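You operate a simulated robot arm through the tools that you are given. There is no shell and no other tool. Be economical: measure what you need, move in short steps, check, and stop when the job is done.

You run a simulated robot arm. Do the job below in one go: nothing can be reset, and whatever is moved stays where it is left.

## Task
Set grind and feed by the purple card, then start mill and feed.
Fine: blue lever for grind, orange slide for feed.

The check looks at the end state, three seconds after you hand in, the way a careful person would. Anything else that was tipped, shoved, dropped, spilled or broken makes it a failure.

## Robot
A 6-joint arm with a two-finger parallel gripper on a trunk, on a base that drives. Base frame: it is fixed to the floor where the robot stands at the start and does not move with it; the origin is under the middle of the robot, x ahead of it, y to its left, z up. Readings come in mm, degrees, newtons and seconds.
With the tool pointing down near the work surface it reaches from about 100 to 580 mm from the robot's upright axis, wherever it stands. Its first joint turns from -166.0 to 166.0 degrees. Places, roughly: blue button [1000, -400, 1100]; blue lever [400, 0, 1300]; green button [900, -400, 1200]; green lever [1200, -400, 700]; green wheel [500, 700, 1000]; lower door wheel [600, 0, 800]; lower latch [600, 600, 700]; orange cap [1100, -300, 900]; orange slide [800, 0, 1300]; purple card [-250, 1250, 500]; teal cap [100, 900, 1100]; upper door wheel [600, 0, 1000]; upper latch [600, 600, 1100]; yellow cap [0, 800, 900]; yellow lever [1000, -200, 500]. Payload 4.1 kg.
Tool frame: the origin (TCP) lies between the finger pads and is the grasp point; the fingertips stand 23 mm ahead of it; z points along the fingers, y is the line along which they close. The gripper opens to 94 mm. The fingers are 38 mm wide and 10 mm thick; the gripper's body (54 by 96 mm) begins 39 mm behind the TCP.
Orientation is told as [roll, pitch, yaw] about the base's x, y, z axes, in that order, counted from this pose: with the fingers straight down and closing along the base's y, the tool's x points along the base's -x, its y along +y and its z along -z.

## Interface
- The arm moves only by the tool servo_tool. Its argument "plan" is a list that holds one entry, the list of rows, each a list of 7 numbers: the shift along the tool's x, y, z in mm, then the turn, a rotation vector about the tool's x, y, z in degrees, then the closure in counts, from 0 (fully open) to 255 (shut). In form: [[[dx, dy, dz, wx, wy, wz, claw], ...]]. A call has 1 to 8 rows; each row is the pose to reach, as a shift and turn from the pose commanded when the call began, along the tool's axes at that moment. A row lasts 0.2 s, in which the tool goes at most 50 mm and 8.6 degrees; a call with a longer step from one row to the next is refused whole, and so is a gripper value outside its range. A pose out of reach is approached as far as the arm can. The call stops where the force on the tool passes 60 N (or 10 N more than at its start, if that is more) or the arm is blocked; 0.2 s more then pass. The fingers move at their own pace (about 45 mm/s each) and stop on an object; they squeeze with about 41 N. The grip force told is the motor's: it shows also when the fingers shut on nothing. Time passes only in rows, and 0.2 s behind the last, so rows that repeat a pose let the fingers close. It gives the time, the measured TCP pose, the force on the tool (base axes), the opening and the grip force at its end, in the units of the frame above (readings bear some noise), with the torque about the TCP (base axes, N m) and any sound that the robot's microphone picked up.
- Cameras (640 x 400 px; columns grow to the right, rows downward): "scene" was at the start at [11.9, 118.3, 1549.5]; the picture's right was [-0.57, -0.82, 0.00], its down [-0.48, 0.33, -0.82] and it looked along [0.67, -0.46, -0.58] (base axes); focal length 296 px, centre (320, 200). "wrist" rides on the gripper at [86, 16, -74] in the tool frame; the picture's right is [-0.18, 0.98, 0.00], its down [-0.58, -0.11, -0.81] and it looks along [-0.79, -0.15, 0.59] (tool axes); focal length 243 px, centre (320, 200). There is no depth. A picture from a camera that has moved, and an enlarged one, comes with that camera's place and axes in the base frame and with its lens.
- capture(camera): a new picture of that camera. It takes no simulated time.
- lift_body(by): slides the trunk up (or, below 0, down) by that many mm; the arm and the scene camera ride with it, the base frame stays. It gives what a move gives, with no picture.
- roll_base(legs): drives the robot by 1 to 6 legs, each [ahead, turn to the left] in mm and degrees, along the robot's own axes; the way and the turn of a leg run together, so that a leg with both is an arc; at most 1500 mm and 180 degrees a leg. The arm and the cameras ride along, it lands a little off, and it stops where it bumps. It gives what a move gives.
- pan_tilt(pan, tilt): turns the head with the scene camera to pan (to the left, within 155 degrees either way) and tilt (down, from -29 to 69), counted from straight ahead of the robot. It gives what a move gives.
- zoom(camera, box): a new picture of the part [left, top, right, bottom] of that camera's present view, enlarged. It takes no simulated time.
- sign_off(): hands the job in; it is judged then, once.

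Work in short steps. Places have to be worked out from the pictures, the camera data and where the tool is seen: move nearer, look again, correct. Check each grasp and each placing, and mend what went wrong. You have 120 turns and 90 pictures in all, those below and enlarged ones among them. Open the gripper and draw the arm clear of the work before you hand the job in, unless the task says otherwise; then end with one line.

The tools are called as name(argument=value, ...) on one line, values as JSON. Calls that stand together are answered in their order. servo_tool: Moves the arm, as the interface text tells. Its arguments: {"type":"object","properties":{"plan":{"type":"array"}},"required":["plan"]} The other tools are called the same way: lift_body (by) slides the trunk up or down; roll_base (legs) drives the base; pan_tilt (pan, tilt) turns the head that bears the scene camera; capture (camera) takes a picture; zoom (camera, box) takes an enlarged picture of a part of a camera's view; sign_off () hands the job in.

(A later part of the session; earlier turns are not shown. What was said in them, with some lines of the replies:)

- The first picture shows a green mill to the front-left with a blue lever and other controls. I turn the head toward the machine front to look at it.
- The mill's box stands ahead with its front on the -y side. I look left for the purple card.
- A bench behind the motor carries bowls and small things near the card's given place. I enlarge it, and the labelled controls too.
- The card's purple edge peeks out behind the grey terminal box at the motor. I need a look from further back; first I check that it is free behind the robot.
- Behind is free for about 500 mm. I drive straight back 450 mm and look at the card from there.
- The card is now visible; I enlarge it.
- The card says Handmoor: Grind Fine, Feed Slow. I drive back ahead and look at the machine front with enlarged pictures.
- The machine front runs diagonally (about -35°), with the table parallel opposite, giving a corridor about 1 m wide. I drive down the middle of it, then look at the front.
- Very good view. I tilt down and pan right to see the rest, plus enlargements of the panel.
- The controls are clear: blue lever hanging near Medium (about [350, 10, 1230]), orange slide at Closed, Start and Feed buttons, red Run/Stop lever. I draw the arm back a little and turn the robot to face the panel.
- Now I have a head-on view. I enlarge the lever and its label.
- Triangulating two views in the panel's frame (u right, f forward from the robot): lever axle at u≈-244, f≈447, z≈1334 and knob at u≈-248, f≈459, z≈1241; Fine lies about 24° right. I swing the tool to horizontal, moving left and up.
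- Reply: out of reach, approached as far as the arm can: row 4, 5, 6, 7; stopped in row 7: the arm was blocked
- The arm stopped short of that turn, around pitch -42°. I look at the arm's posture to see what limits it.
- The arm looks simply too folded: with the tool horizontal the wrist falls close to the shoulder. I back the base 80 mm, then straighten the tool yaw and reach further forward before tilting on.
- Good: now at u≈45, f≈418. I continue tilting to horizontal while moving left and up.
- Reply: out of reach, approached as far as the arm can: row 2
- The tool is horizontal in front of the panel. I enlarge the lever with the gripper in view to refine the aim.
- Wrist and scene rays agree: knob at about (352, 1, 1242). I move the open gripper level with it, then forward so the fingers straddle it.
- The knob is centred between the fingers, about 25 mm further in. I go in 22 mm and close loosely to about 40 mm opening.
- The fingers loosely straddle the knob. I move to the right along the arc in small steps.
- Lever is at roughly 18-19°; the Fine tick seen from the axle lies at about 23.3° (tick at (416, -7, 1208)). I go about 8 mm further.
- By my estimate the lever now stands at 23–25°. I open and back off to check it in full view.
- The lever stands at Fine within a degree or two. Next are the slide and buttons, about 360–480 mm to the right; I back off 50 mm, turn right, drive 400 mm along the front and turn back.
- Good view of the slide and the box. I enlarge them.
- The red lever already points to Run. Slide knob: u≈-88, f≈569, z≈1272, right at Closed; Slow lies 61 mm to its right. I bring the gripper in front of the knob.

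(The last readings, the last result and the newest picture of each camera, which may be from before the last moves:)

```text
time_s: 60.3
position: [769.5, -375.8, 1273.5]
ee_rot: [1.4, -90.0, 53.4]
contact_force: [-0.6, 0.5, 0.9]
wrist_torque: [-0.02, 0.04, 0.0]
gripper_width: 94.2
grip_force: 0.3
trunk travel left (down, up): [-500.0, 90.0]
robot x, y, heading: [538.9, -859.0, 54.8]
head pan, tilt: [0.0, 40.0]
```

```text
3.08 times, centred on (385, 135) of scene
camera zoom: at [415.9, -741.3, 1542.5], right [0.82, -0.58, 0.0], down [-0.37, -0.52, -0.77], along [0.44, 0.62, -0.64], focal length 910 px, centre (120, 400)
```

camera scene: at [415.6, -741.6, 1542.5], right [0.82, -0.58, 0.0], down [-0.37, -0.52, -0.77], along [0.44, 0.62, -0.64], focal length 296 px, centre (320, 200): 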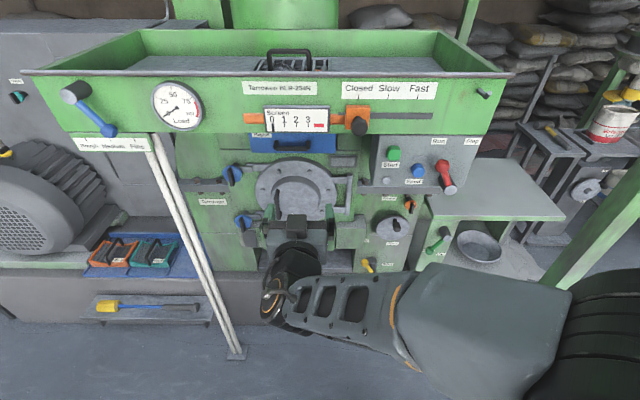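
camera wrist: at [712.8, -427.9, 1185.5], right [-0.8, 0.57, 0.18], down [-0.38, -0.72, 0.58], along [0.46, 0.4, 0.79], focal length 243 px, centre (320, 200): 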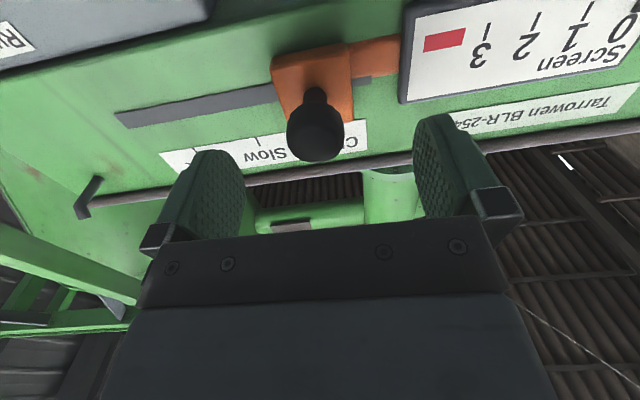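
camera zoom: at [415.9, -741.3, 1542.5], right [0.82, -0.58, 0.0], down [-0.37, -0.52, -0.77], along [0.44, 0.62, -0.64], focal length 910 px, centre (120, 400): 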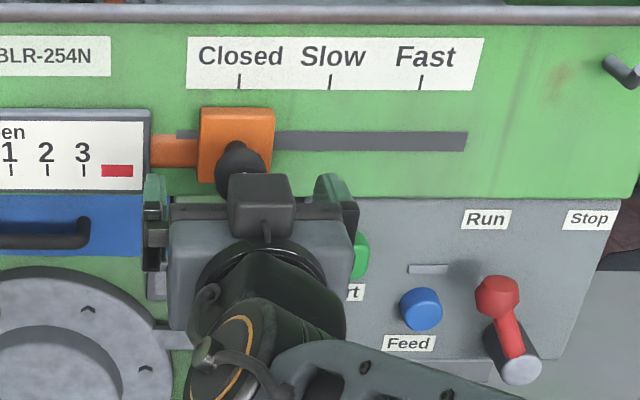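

The knob sits about 45 mm ahead and nearly centred. I move in 38 mm and close loosely around it.

servo_tool(plan=[[[-2, -3, 20, 0, 0, 0, 0], [-4, -4, 38, 0, 0, 0, 0], [-4, -4, 38, 0, 0, 0, 150], [-4, -4, 38, 0, 0, 0, 150], [-4, -4, 38, 0, 0, 0, 150], [-4, -4, 38, 0, 0, 0, 150]]])

capture(camera="wrist")

```text
time_s: 61.7
position: [793.2, -348.1, 1275.7]
ee_rot: [-2.2, -90.0, 56.9]
contact_force: [-0.7, 0.0, -0.5]
wrist_torque: [0.04, 0.01, -0.02]
gripper_width: 38.5
grip_force: 0.1
trunk travel left (down, up): [-500.0, 90.0]
robot x, y, heading: [539.9, -862.1, 54.6]
head pan, tilt: [0.0, 40.0]
```

```text
48 pictures are left
camera wrist: at [737.0, -400.1, 1188.7], right [-0.8, 0.57, 0.18], down [-0.38, -0.72, 0.58], along [0.46, 0.4, 0.79], focal length 243 px, centre (320, 200)
```

wrist: 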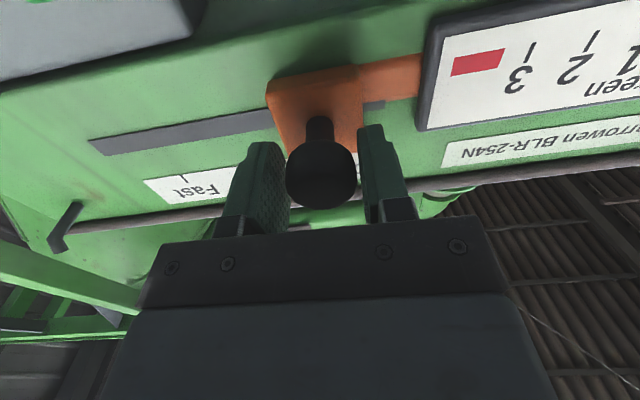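

Knob held loosely. I slide it right 57 mm in small steps.

servo_tool(plan=[[[0, -8, 0, 0, 0, 0, 150], [0, -16, 0, 0, 0, 0, 150], [0, -24, 0, 0, 0, 0, 150], [0, -32, 0, 0, 0, 0, 150], [0, -40, 0, 0, 0, 0, 150], [0, -48, 0, 0, 0, 0, 150], [0, -57, 0, 0, 0, 0, 150], [0, -57, 0, 0, 0, 0, 150]]])

zoom(camera="scene", box=[320, 70, 490, 200])

capture(camera="wrist")

```text
time_s: 63.5
position: [833.8, -377.7, 1277.5]
ee_rot: [-9.9, -89.8, 64.3]
contact_force: [-2.6, 2.2, -0.4]
wrist_torque: [-0.02, 0.04, 0.03]
gripper_width: 40.1
grip_force: 0.8
out of reach, approached as far as the arm can: row 7, 8
trunk travel left (down, up): [-500.0, 90.0]
robot x, y, heading: [537.2, -861.6, 54.7]
head pan, tilt: [0.0, 40.0]
```

```text
3.08 times, centred on (405, 135) of scene
camera zoom: at [415.4, -741.0, 1542.4], right [0.82, -0.58, 0.0], down [-0.37, -0.52, -0.77], along [0.44, 0.62, -0.64], focal length 910 px, centre (58, 400)
```

zoom: 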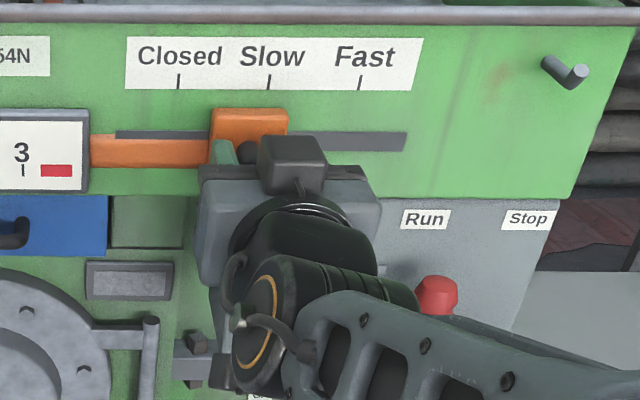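

```text
46 pictures are left
camera wrist: at [778.4, -430.2, 1191.3], right [-0.8, 0.57, 0.18], down [-0.38, -0.72, 0.58], along [0.47, 0.4, 0.79], focal length 243 px, centre (320, 200)
```

wrist: 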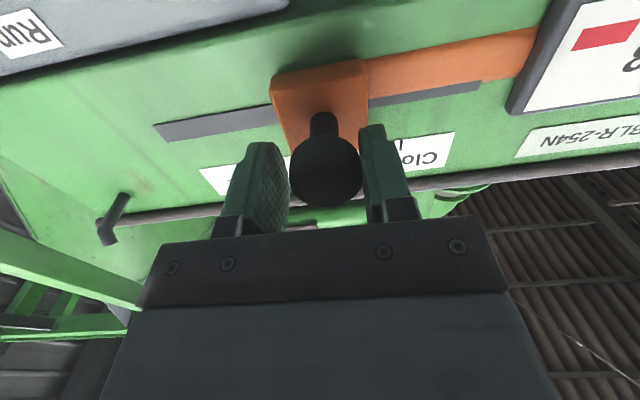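

The slide is at about 50 mm, needing ~10 mm more, but the arm ends its reach straight ahead. I open, withdraw, and shift the base 200 mm to the right where the arm reaches better.

servo_tool(plan=[[[0, 0, 0, 0, 0, 0, 60], [0, 0, 0, 0, 0, 0, 0], [0, 0, 0, 0, 0, 0, 0], [0, 0, -40, 0, 0, 0, 0], [0, 0, -80, 0, 0, 0, 0], [0, 20, -115, 0, 0, 0, 0], [0, 50, -125, 0, 0, 0, 0]]])

zoom(camera="scene", box=[320, 70, 490, 200])

roll_base(legs=[[0, -90], [200, 0], [0, 90]])

capture(camera="scene")

```text
time_s: 65.1
position: [721.6, -451.3, 1275.6]
ee_rot: [-4.9, -90.0, 59.6]
contact_force: [-0.1, -0.2, -0.3]
wrist_torque: [0.0, 0.01, 0.04]
gripper_width: 93.8
grip_force: 0.1
trunk travel left (down, up): [-500.0, 90.0]
robot x, y, heading: [536.7, -860.1, 54.7]
head pan, tilt: [0.0, 40.0]
```

```text
3.08 times, centred on (405, 135) of scene
camera zoom: at [415.5, -741.6, 1542.5], right [0.82, -0.58, 0.0], down [-0.37, -0.52, -0.77], along [0.44, 0.62, -0.64], focal length 910 px, centre (58, 400)
```

zoom: 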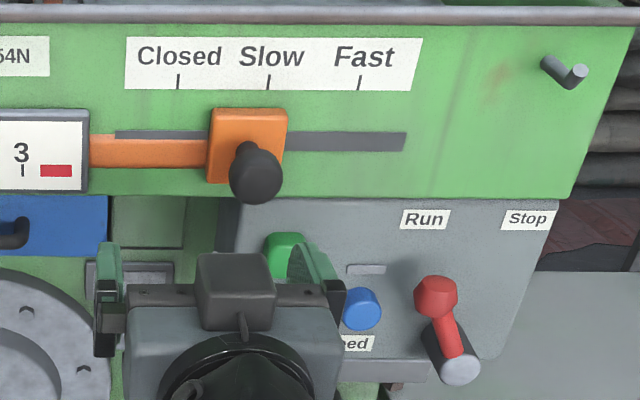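

```text
time_s: 74.3
position: [892.8, -568.8, 1276.0]
ee_rot: [10.2, -90.0, 43.0]
contact_force: [0.3, 0.6, 0.2]
wrist_torque: [0.0, 0.02, -0.02]
gripper_width: 93.9
grip_force: 0.1
trunk travel left (down, up): [-500.0, 90.0]
robot x, y, heading: [698.2, -974.6, 52.8]
head pan, tilt: [0.0, 40.0]
```

```text
44 pictures are left
camera scene: at [579.1, -852.8, 1542.5], right [0.8, -0.6, 0.0], down [-0.39, -0.51, -0.77], along [0.46, 0.61, -0.64], focal length 296 px, centre (320, 200)
```

scene: 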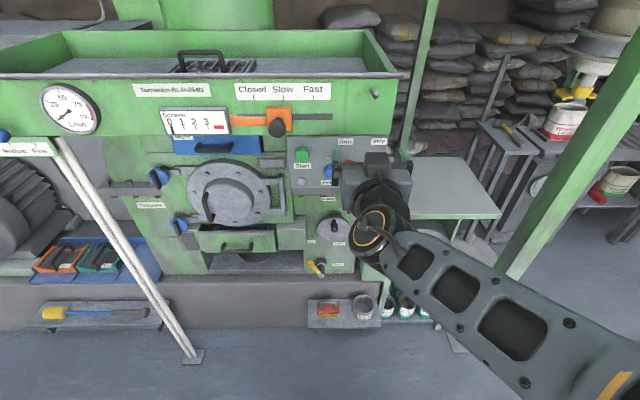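

Heading came out 2° short; I correct that and enlarge the view.

roll_base(legs=[[0, 2]])

zoom(camera="scene", box=[220, 70, 420, 210])

capture(camera="wrist")

```text
time_s: 75.1
position: [878.9, -564.0, 1276.6]
ee_rot: [17.6, -89.9, 37.6]
contact_force: [0.1, 0.0, 0.2]
wrist_torque: [0.01, 0.0, -0.03]
gripper_width: 93.8
grip_force: 0.1
trunk travel left (down, up): [-500.0, 90.0]
robot x, y, heading: [696.3, -973.3, 55.2]
head pan, tilt: [0.0, 40.0]
```

```text
2.86 times, centred on (320, 140) of scene
camera zoom: at [575.0, -857.0, 1542.5], right [0.82, -0.57, 0.0], down [-0.37, -0.53, -0.77], along [0.44, 0.63, -0.64], focal length 845 px, centre (320, 371)
```

zoom: 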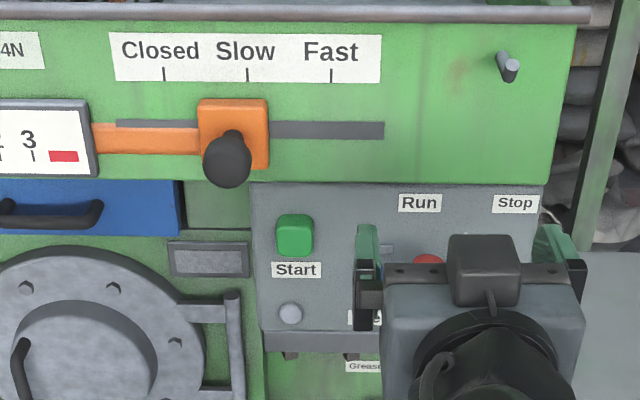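

```text
42 pictures are left
camera wrist: at [823.2, -616.1, 1189.1], right [-0.81, 0.56, 0.18], down [-0.37, -0.72, 0.58], along [0.46, 0.4, 0.79], focal length 243 px, centre (320, 200)
```

wrist: 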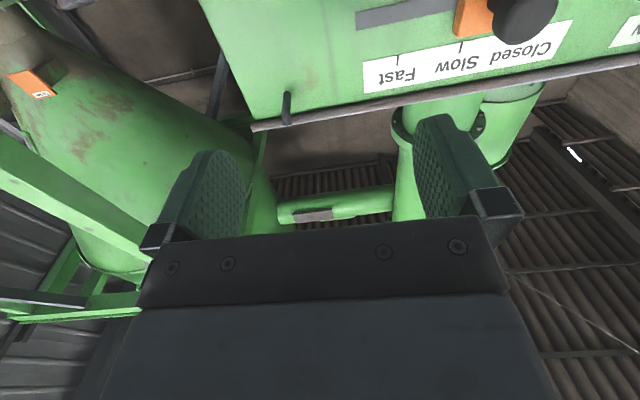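

I move left 144 mm and forward toward the knob, now about at (839, -369, 1275).

servo_tool(plan=[[[0, 45, 0, 0, 0, 0, 0], [0, 90, 0, 0, 0, 0, 0], [0, 135, 0, 0, 0, 0, 0], [0, 144, 40, 0, 0, 0, 0], [0, 144, 80, 0, 0, 0, 0]]])

capture(camera="wrist")

```text
time_s: 76.3
position: [807.7, -413.7, 1274.9]
ee_rot: [-18.0, -89.8, 73.3]
contact_force: [0.5, -0.1, 0.1]
wrist_torque: [-0.02, -0.01, -0.01]
gripper_width: 93.9
grip_force: 0.0
trunk travel left (down, up): [-500.0, 90.0]
robot x, y, heading: [695.7, -973.7, 55.4]
head pan, tilt: [0.0, 40.0]
```

```text
41 pictures are left
camera wrist: at [752.7, -465.9, 1187.7], right [-0.81, 0.56, 0.18], down [-0.37, -0.72, 0.58], along [0.46, 0.4, 0.79], focal length 243 px, centre (320, 200)
```

wrist: 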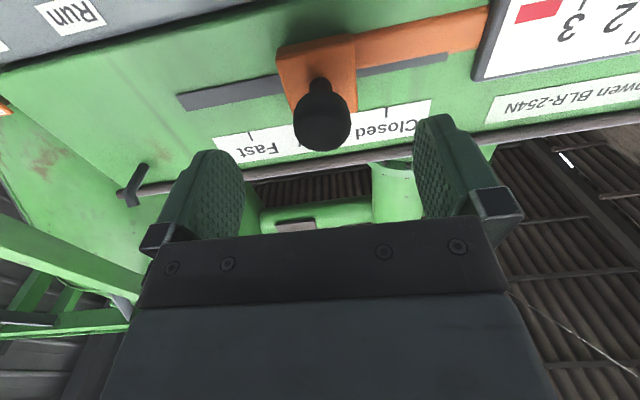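

Knob centred, ~55 mm ahead. I go in 48 mm and close loosely.

servo_tool(plan=[[[0, 0, 25, 0, 0, 0, 0], [-1, 0, 48, 0, 0, 0, 0], [-1, 0, 48, 0, 0, 0, 150], [-1, 0, 48, 0, 0, 0, 150], [-1, 0, 48, 0, 0, 0, 150], [-1, 0, 48, 0, 0, 0, 150]]])

capture(camera="wrist")

```text
time_s: 77.7
position: [833.8, -376.5, 1275.8]
ee_rot: [17.2, -90.0, 38.0]
contact_force: [-0.3, 0.5, 0.5]
wrist_torque: [-0.02, 0.01, 0.01]
gripper_width: 38.7
grip_force: 0.0
trunk travel left (down, up): [-500.0, 90.0]
robot x, y, heading: [696.9, -975.5, 55.3]
head pan, tilt: [0.0, 40.0]
```

```text
40 pictures are left
camera wrist: at [778.4, -428.8, 1188.4], right [-0.81, 0.56, 0.18], down [-0.37, -0.72, 0.58], along [0.46, 0.4, 0.79], focal length 243 px, centre (320, 200)
```

wrist: 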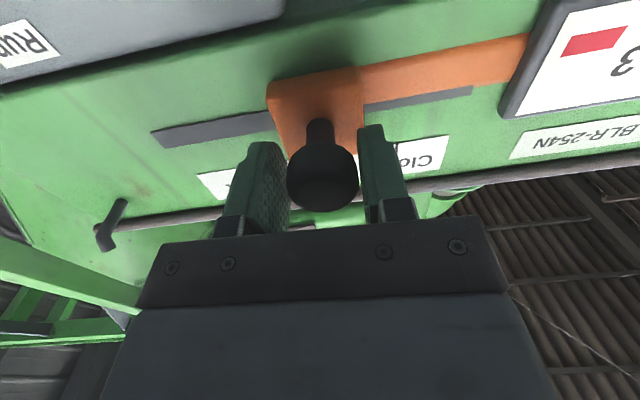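

I push 11 mm to the right.

servo_tool(plan=[[[0, -4, 0, 0, 0, 0, 150], [0, -8, 0, 0, 0, 0, 150], [0, -11, 0, 0, 0, 0, 150], [0, -11, 0, 0, 0, 0, 150], [0, -8, 0, 0, 0, 0, 0], [0, -8, 0, 0, 0, 0, 0], [0, -8, 0, 0, 0, 0, 0]]])

servo_tool(plan=[[[0, 0, -40, 0, 0, 0, 0], [0, 0, -80, 0, 0, 0, 0], [0, 0, -120, 0, 0, 0, 0], [40, 0, -130, 0, 0, 0, 0], [80, 0, -130, 0, 0, 0, 0]]])

zoom(camera="scene", box=[220, 70, 420, 210])

capture(camera="wrist")

```text
time_s: 79.3
position: [840.7, -380.3, 1275.7]
ee_rot: [8.8, -89.9, 46.5]
contact_force: [-0.6, -0.3, 0.6]
wrist_torque: [0.0, -0.03, 0.0]
gripper_width: 94.0
grip_force: 0.1
trunk travel left (down, up): [-500.0, 90.0]
robot x, y, heading: [697.0, -971.5, 55.0]
head pan, tilt: [0.0, 40.0]
```

```text
time_s: 80.5
position: [766.5, -485.8, 1196.0]
ee_rot: [65.1, -90.0, -9.7]
contact_force: [-0.2, 0.1, 0.4]
wrist_torque: [0.02, 0.03, 0.0]
gripper_width: 94.0
grip_force: 0.1
trunk travel left (down, up): [-500.0, 90.0]
robot x, y, heading: [698.8, -974.7, 55.1]
head pan, tilt: [0.0, 40.0]
```

```text
2.86 times, centred on (320, 140) of scene
camera zoom: at [574.9, -856.3, 1542.5], right [0.82, -0.57, 0.0], down [-0.37, -0.53, -0.77], along [0.44, 0.63, -0.64], focal length 845 px, centre (320, 371)
```

zoom: 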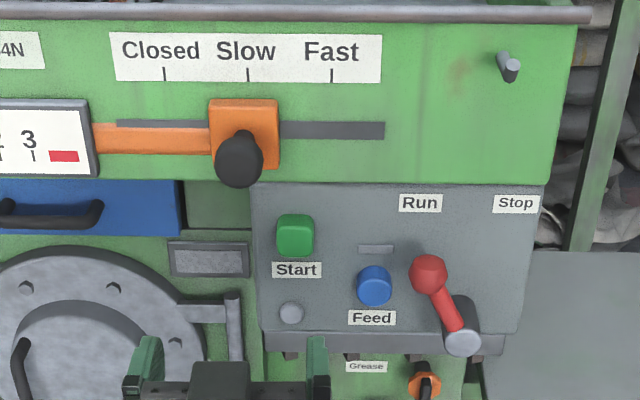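

```text
38 pictures are left
camera wrist: at [710.8, -539.4, 1108.4], right [-0.81, 0.56, 0.18], down [-0.37, -0.72, 0.58], along [0.46, 0.4, 0.79], focal length 243 px, centre (320, 200)
```

wrist: 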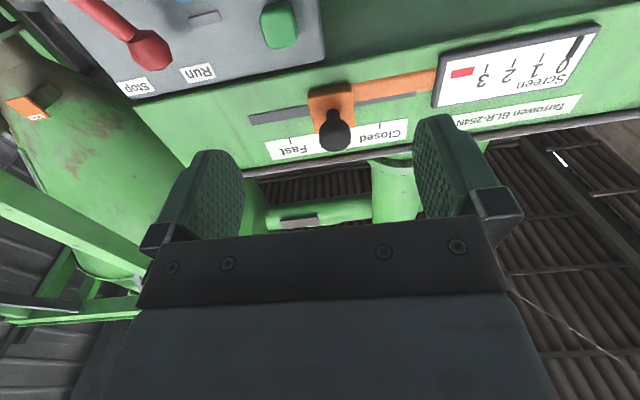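

The slide now sits on Slow within a couple of mm. Next the Start button, at about u≈-188, f≈618, z≈1187: I close the fingers, line up and stop short of it.

servo_tool(plan=[[[9, -35, 0, 0, 0, 0, 255], [9, -35, 0, 0, 0, 0, 255], [9, -35, 0, 0, 0, 0, 255], [9, -35, 0, 0, 0, 0, 255], [9, -35, 30, 0, 0, 0, 255], [9, -35, 70, 0, 0, 0, 255], [9, -35, 110, 0, 0, 0, 255]]])

capture(camera="wrist")

zoom(camera="scene", box=[220, 70, 420, 210])

```text
time_s: 82.1
position: [857.9, -417.4, 1186.5]
ee_rot: [10.5, -90.0, 44.8]
contact_force: [-0.1, -0.7, 0.2]
wrist_torque: [0.02, 0.01, 0.03]
gripper_width: 0.0
grip_force: 41.2
trunk travel left (down, up): [-500.0, 90.0]
robot x, y, heading: [695.9, -972.2, 55.3]
head pan, tilt: [0.0, 40.0]
```

```text
37 pictures are left
camera wrist: at [803.2, -469.4, 1100.6], right [-0.81, 0.56, 0.18], down [-0.37, -0.72, 0.58], along [0.46, 0.4, 0.79], focal length 243 px, centre (320, 200)
```

wrist: 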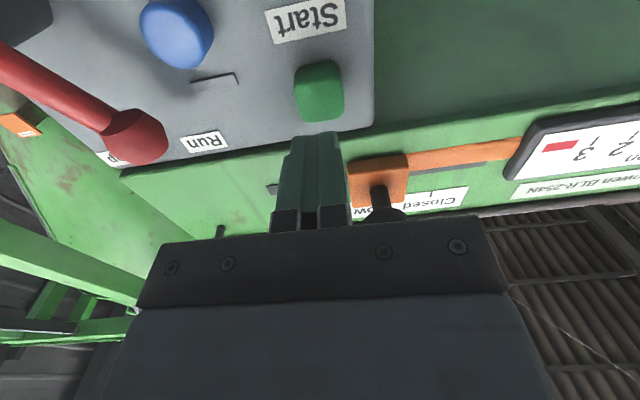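

```text
2.86 times, centred on (320, 140) of scene
camera zoom: at [575.2, -856.6, 1542.5], right [0.82, -0.57, 0.0], down [-0.37, -0.53, -0.77], along [0.44, 0.63, -0.64], focal length 845 px, centre (320, 371)
```

zoom: 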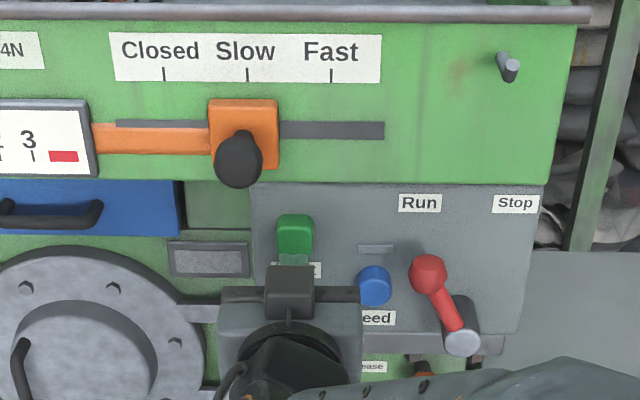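

The button's face is about 61 mm beyond the fingertips, well aligned. I approach and press in small steps.

servo_tool(plan=[[[-1, -2, 30, 0, 0, 0, 255], [-1, -2, 52, 0, 0, 0, 255], [-1, -2, 58, 0, 0, 0, 255], [-1, -2, 62, 0, 0, 0, 255], [-1, -2, 66, 0, 0, 0, 255], [-1, -2, 70, 0, 0, 0, 255], [-1, -2, 73, 0, 0, 0, 255]]])

capture(camera="wrist")

```text
time_s: 83.3
position: [892.6, -372.8, 1189.7]
ee_rot: [2.0, -89.7, 53.3]
contact_force: [-14.6, -40.3, 4.8]
wrist_torque: [-0.1, -0.01, -0.2]
gripper_width: 0.1
grip_force: 41.4
trunk travel left (down, up): [-500.0, 90.0]
robot x, y, heading: [697.2, -974.3, 55.4]
head pan, tilt: [0.0, 40.0]
heard: click
stopped in row 6: the force on the tool passed its limit at 64 N (the readings are from after the stop); the commanded pose is now the measured one
```

```text
35 pictures are left
camera wrist: at [836.3, -425.2, 1102.2], right [-0.81, 0.56, 0.18], down [-0.37, -0.72, 0.58], along [0.46, 0.4, 0.79], focal length 243 px, centre (320, 200)
```

wrist: 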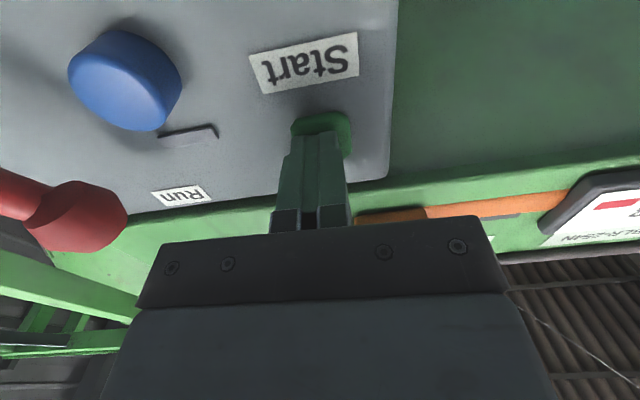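

A click was heard. I draw back and wait to see whether the mill starts.

servo_tool(plan=[[[0, 0, -25, 0, 0, 0, 255], [0, 0, -60, 0, 0, 0, 255], [0, 0, -95, 0, 0, 0, 255], [0, 0, -95, 0, 0, 0, 255], [0, 0, -95, 0, 0, 0, 255]]])

capture(camera="scene")

zoom(camera="scene", box=[220, 70, 420, 210])

```text
time_s: 84.5
position: [840.7, -445.2, 1186.1]
ee_rot: [-8.6, -89.5, 64.0]
contact_force: [0.0, -0.2, 0.5]
wrist_torque: [-0.01, -0.01, 0.0]
gripper_width: 0.2
grip_force: 41.3
trunk travel left (down, up): [-500.0, 90.0]
robot x, y, heading: [703.7, -973.8, 55.0]
head pan, tilt: [0.0, 40.0]
```

```text
34 pictures are left
camera scene: at [574.5, -857.6, 1542.5], right [0.82, -0.57, 0.0], down [-0.37, -0.53, -0.77], along [0.44, 0.63, -0.64], focal length 296 px, centre (320, 200)
```

scene: 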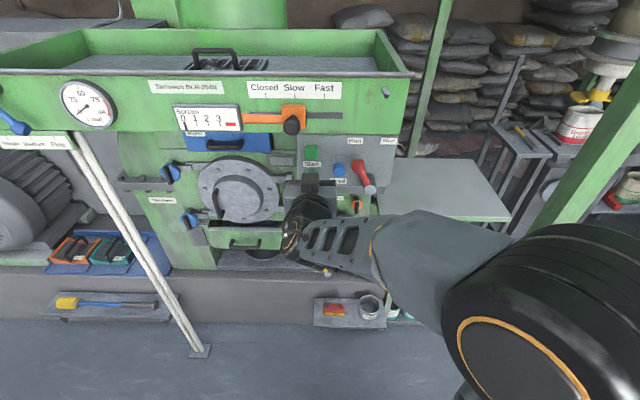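

```text
2.86 times, centred on (320, 140) of scene
camera zoom: at [574.5, -857.6, 1542.5], right [0.82, -0.57, 0.0], down [-0.37, -0.53, -0.77], along [0.44, 0.63, -0.64], focal length 845 px, centre (320, 371)
```

zoom: 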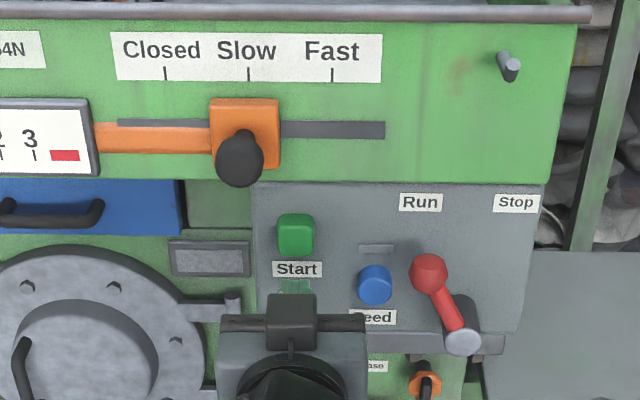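

The button clicked, but I see no clear sign of running yet. I check the load gauge and the door controls enlarged.

zoom(camera="scene", box=[0, 70, 150, 200])

zoom(camera="scene", box=[110, 130, 340, 290])

```text
3.08 times, centred on (75, 135) of scene
camera zoom: at [574.5, -857.6, 1542.5], right [0.82, -0.57, 0.0], down [-0.37, -0.53, -0.77], along [0.44, 0.63, -0.64], focal length 910 px, centre (1074, 400)
```

zoom: 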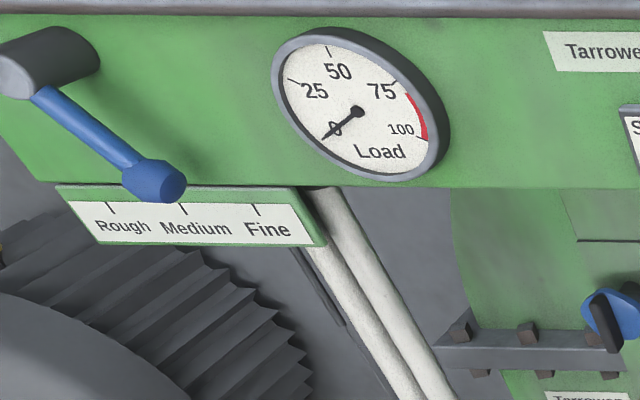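

```text
2.50 times, centred on (225, 210) of scene
camera zoom: at [574.5, -857.6, 1542.5], right [0.82, -0.57, 0.0], down [-0.37, -0.53, -0.77], along [0.44, 0.63, -0.64], focal length 740 px, centre (558, 175)
```

zoom: 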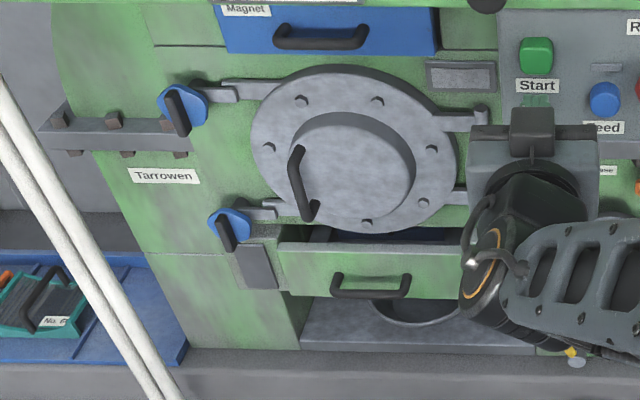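

The load gauge is at 0 (nothing fed yet). I move the gripper down-left to see the lamp and the labels behind it.

servo_tool(plan=[[[20, 30, -10, 0, 0, 0, 255], [40, 70, -15, 0, 0, 0, 255], [60, 110, -15, 0, 0, 0, 255]]])

zoom(camera="scene", box=[280, 130, 410, 230])

capture(camera="wrist")

```text
time_s: 85.3
position: [739.8, -392.1, 1126.2]
ee_rot: [-10.4, -89.5, 65.6]
contact_force: [0.6, -0.3, 0.7]
wrist_torque: [-0.03, 0.0, -0.01]
gripper_width: 0.0
grip_force: 41.0
trunk travel left (down, up): [-500.0, 90.0]
robot x, y, heading: [695.6, -976.8, 55.1]
head pan, tilt: [0.0, 40.0]
```

```text
4.00 times, centred on (345, 180) of scene
camera zoom: at [574.0, -857.4, 1542.5], right [0.82, -0.57, 0.0], down [-0.37, -0.53, -0.77], along [0.44, 0.63, -0.64], focal length 1184 px, centre (220, 280)
```

zoom: 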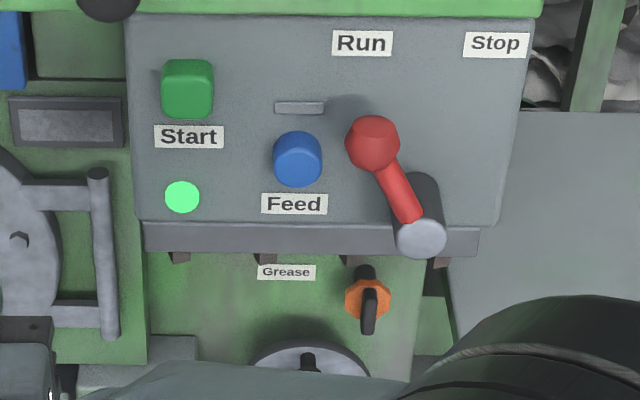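

```text
29 pictures are left
camera wrist: at [683.8, -445.8, 1039.6], right [-0.81, 0.56, 0.18], down [-0.37, -0.72, 0.59], along [0.46, 0.41, 0.79], focal length 243 px, centre (320, 200)
```

wrist: 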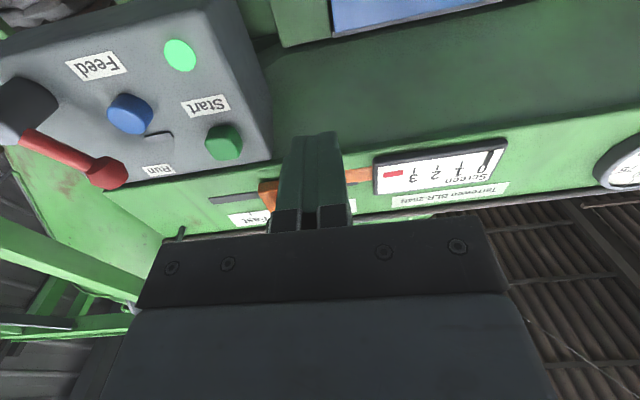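

The lamp is lit green: the mill runs. Next the Feed button at about u≈-121, f≈615, z≈1141; I move in front of it, slightly low-left to stay clear of the red lever.

servo_tool(plan=[[[0, -20, -30, 0, 0, 0, 255], [-4, -65, -30, 0, 0, 0, 255], [-8, -110, -30, 0, 0, 0, 255], [-11, -150, -30, 0, 0, 0, 255], [-11, -171, -15, 0, 0, 0, 255], [-11, -171, 15, 0, 0, 0, 255]]])

capture(camera="wrist")

zoom(camera="scene", box=[280, 130, 410, 230])

```text
time_s: 86.8
position: [890.1, -478.0, 1134.9]
ee_rot: [-4.9, -89.5, 60.1]
contact_force: [0.7, -0.5, 0.0]
wrist_torque: [-0.04, 0.0, -0.05]
gripper_width: 0.0
grip_force: 41.6
trunk travel left (down, up): [-500.0, 90.0]
robot x, y, heading: [700.0, -975.8, 55.4]
head pan, tilt: [0.0, 40.0]
```

```text
28 pictures are left
camera wrist: at [835.0, -531.5, 1049.1], right [-0.81, 0.56, 0.18], down [-0.37, -0.72, 0.59], along [0.46, 0.41, 0.79], focal length 243 px, centre (320, 200)
```

wrist: 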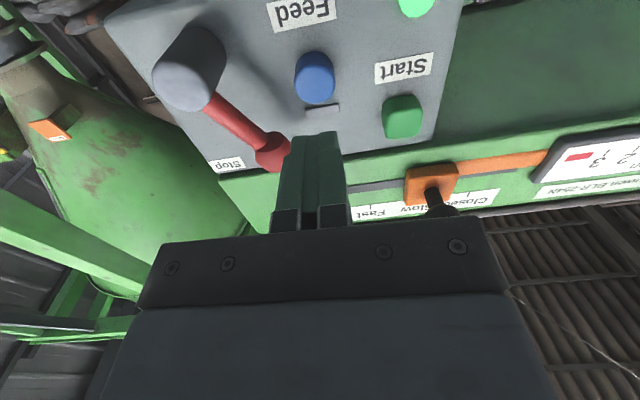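

```text
4.00 times, centred on (345, 180) of scene
camera zoom: at [574.6, -857.5, 1542.5], right [0.82, -0.57, 0.0], down [-0.37, -0.53, -0.77], along [0.44, 0.63, -0.64], focal length 1184 px, centre (220, 280)
```

zoom: 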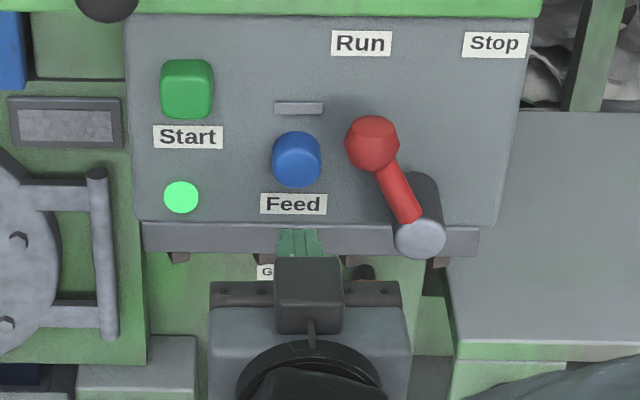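

The Feed button is at (949, -401, 1135), 74 mm beyond the fingertips; the gripper body should clear the red lever by about 20 mm. I press in small steps.

servo_tool(plan=[[[3, -2, 35, 0, 0, 0, 255], [3, -2, 62, 0, 0, 0, 255], [3, -2, 70, 0, 0, 0, 255], [3, -2, 75, 0, 0, 0, 255], [3, -2, 79, 0, 0, 0, 255], [3, -2, 83, 0, 0, 0, 255], [3, -2, 86, 0, 0, 0, 255]]])

capture(camera="wrist")

```text
time_s: 88.3
position: [941.9, -408.6, 1134.3]
ee_rot: [-5.8, -89.5, 61.1]
contact_force: [-3.8, -8.9, -2.0]
wrist_torque: [0.02, 0.05, -0.07]
gripper_width: 0.0
grip_force: 41.0
trunk travel left (down, up): [-500.0, 90.0]
robot x, y, heading: [696.6, -974.8, 55.2]
head pan, tilt: [0.0, 40.0]
heard: click
```

```text
26 pictures are left
camera wrist: at [885.1, -462.9, 1046.8], right [-0.81, 0.56, 0.18], down [-0.37, -0.72, 0.59], along [0.46, 0.41, 0.79], focal length 243 px, centre (320, 200)
```

wrist: 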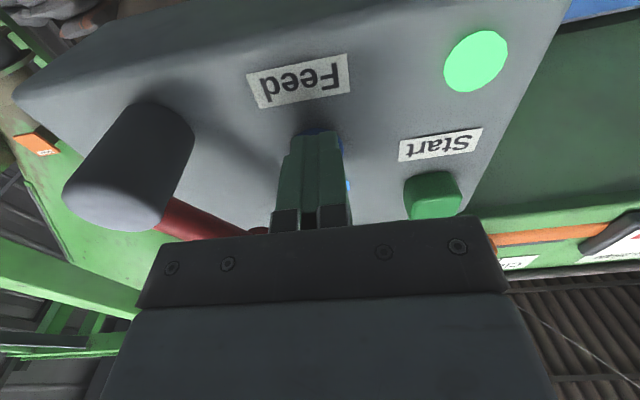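

Click heard. I back out straight, then check the lamps, the gauge and both settings.

servo_tool(plan=[[[0, 0, -35, 0, 0, 0, 255], [0, 0, -75, 0, 0, 0, 255], [0, 0, -110, 0, 0, 0, 255], [20, 40, -120, 0, 0, 0, 120], [40, 80, -120, 0, 0, 0, 0], [60, 120, -120, 0, 0, 0, 0], [60, 120, -120, 0, 0, 0, 0]]])

zoom(camera="scene", box=[220, 70, 420, 210])

zoom(camera="scene", box=[0, 70, 150, 200])

```text
time_s: 90.0
position: [773.8, -438.1, 1073.8]
ee_rot: [-12.6, -89.4, 68.0]
contact_force: [-0.3, 0.6, -0.6]
wrist_torque: [-0.03, -0.04, -0.01]
gripper_width: 85.5
grip_force: 0.0
trunk travel left (down, up): [-500.0, 90.0]
robot x, y, heading: [697.4, -975.2, 55.4]
head pan, tilt: [0.0, 40.0]
```

```text
2.86 times, centred on (320, 140) of scene
camera zoom: at [574.2, -857.4, 1542.5], right [0.82, -0.57, 0.0], down [-0.37, -0.53, -0.77], along [0.44, 0.63, -0.64], focal length 845 px, centre (320, 371)
```

zoom: 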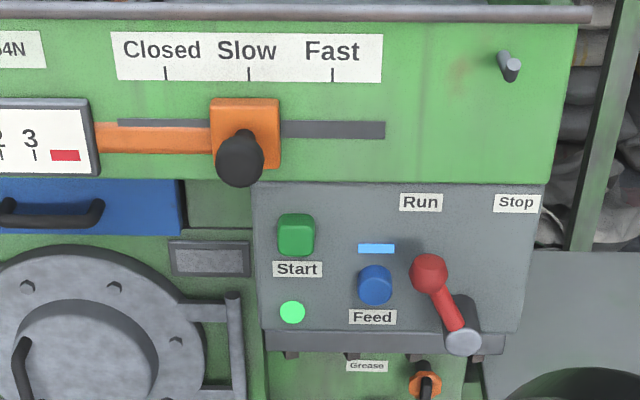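

```text
3.08 times, centred on (75, 135) of scene
camera zoom: at [574.2, -857.4, 1542.5], right [0.82, -0.57, 0.0], down [-0.37, -0.53, -0.77], along [0.44, 0.63, -0.64], focal length 910 px, centre (1074, 400)
```

zoom: 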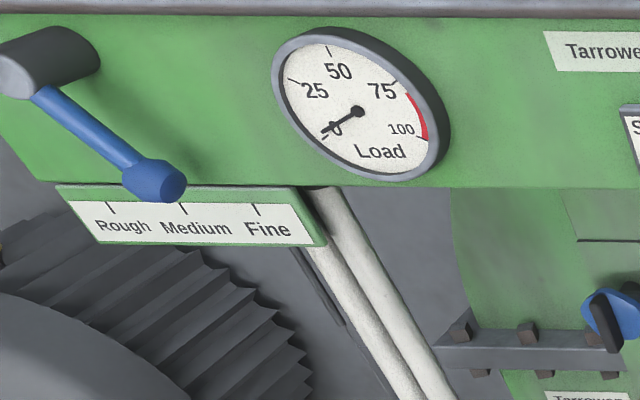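

Both lamps (green mill, blue feed) are lit and the load begins to rise. I let some seconds pass and watch for trouble.

servo_tool(plan=[[[0, 0, -10, 0, 0, 0, 0], [0, 0, -20, 0, 0, 0, 0], [0, 0, -20, 0, 0, 0, 0], [0, 0, -20, 0, 0, 0, 0], [0, 0, -20, 0, 0, 0, 0], [0, 0, -20, 0, 0, 0, 0], [0, 0, -20, 0, 0, 0, 0], [0, 0, -20, 0, 0, 0, 0]]])

servo_tool(plan=[[[0, 0, 0, 0, 0, 0, 0], [0, 0, 0, 0, 0, 0, 0], [0, 0, 0, 0, 0, 0, 0], [0, 0, 0, 0, 0, 0, 0], [0, 0, 0, 0, 0, 0, 0], [0, 0, 0, 0, 0, 0, 0], [0, 0, 0, 0, 0, 0, 0], [0, 0, 0, 0, 0, 0, 0]]])

capture(camera="scene")

zoom(camera="scene", box=[0, 70, 150, 200])

```text
time_s: 91.8
position: [762.9, -455.2, 1073.4]
ee_rot: [-8.0, -89.4, 63.3]
contact_force: [0.8, -0.4, -0.1]
wrist_torque: [-0.01, 0.02, 0.04]
gripper_width: 94.0
grip_force: 0.0
trunk travel left (down, up): [-500.0, 90.0]
robot x, y, heading: [700.0, -975.2, 55.3]
head pan, tilt: [0.0, 40.0]
```

```text
time_s: 93.5
position: [763.0, -456.8, 1073.8]
ee_rot: [-7.7, -89.5, 63.1]
contact_force: [-0.8, -0.5, -0.6]
wrist_torque: [-0.04, 0.03, 0.0]
gripper_width: 94.0
grip_force: 0.0
trunk travel left (down, up): [-500.0, 90.0]
robot x, y, heading: [697.0, -975.5, 55.0]
head pan, tilt: [0.0, 40.0]
```

```text
23 pictures are left
camera scene: at [574.4, -857.7, 1542.5], right [0.82, -0.57, 0.0], down [-0.37, -0.53, -0.77], along [0.44, 0.63, -0.64], focal length 296 px, centre (320, 200)
```

scene: 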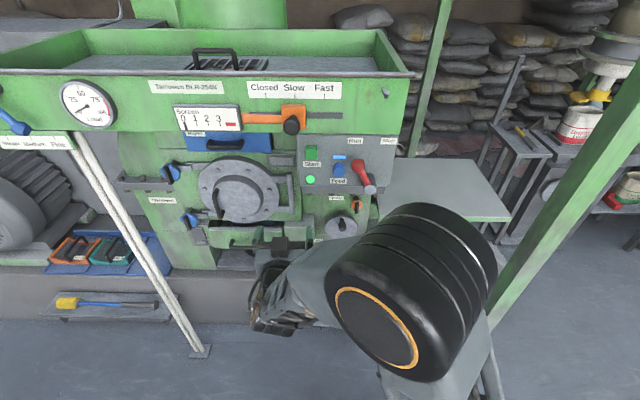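

```text
3.08 times, centred on (75, 135) of scene
camera zoom: at [574.4, -857.7, 1542.5], right [0.82, -0.57, 0.0], down [-0.37, -0.53, -0.77], along [0.44, 0.63, -0.64], focal length 910 px, centre (1074, 400)
```

zoom: 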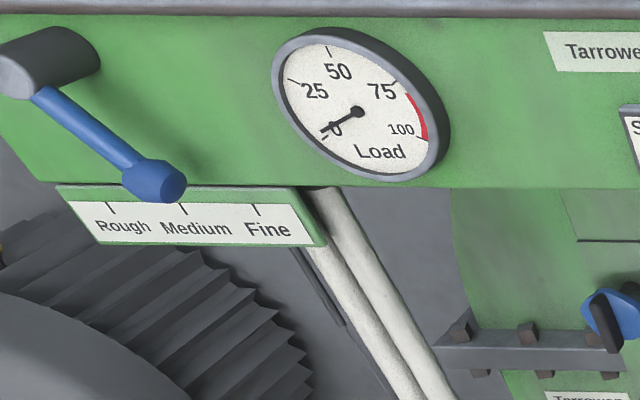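

The green mill lamp and blue feed lamp stay lit, the load is steady and low, the grind lever is at Fine and the slide at Slow. The gripper is open and clear of the work, so I hand in.

sign_off()

```text
The job is handed in.
```

The mill and the feed are both running, set by the purple card: grind on Fine (blue lever) and feed on Slow (orange slide). Both start lamps are lit, and the gripper is open and clear of the machine.
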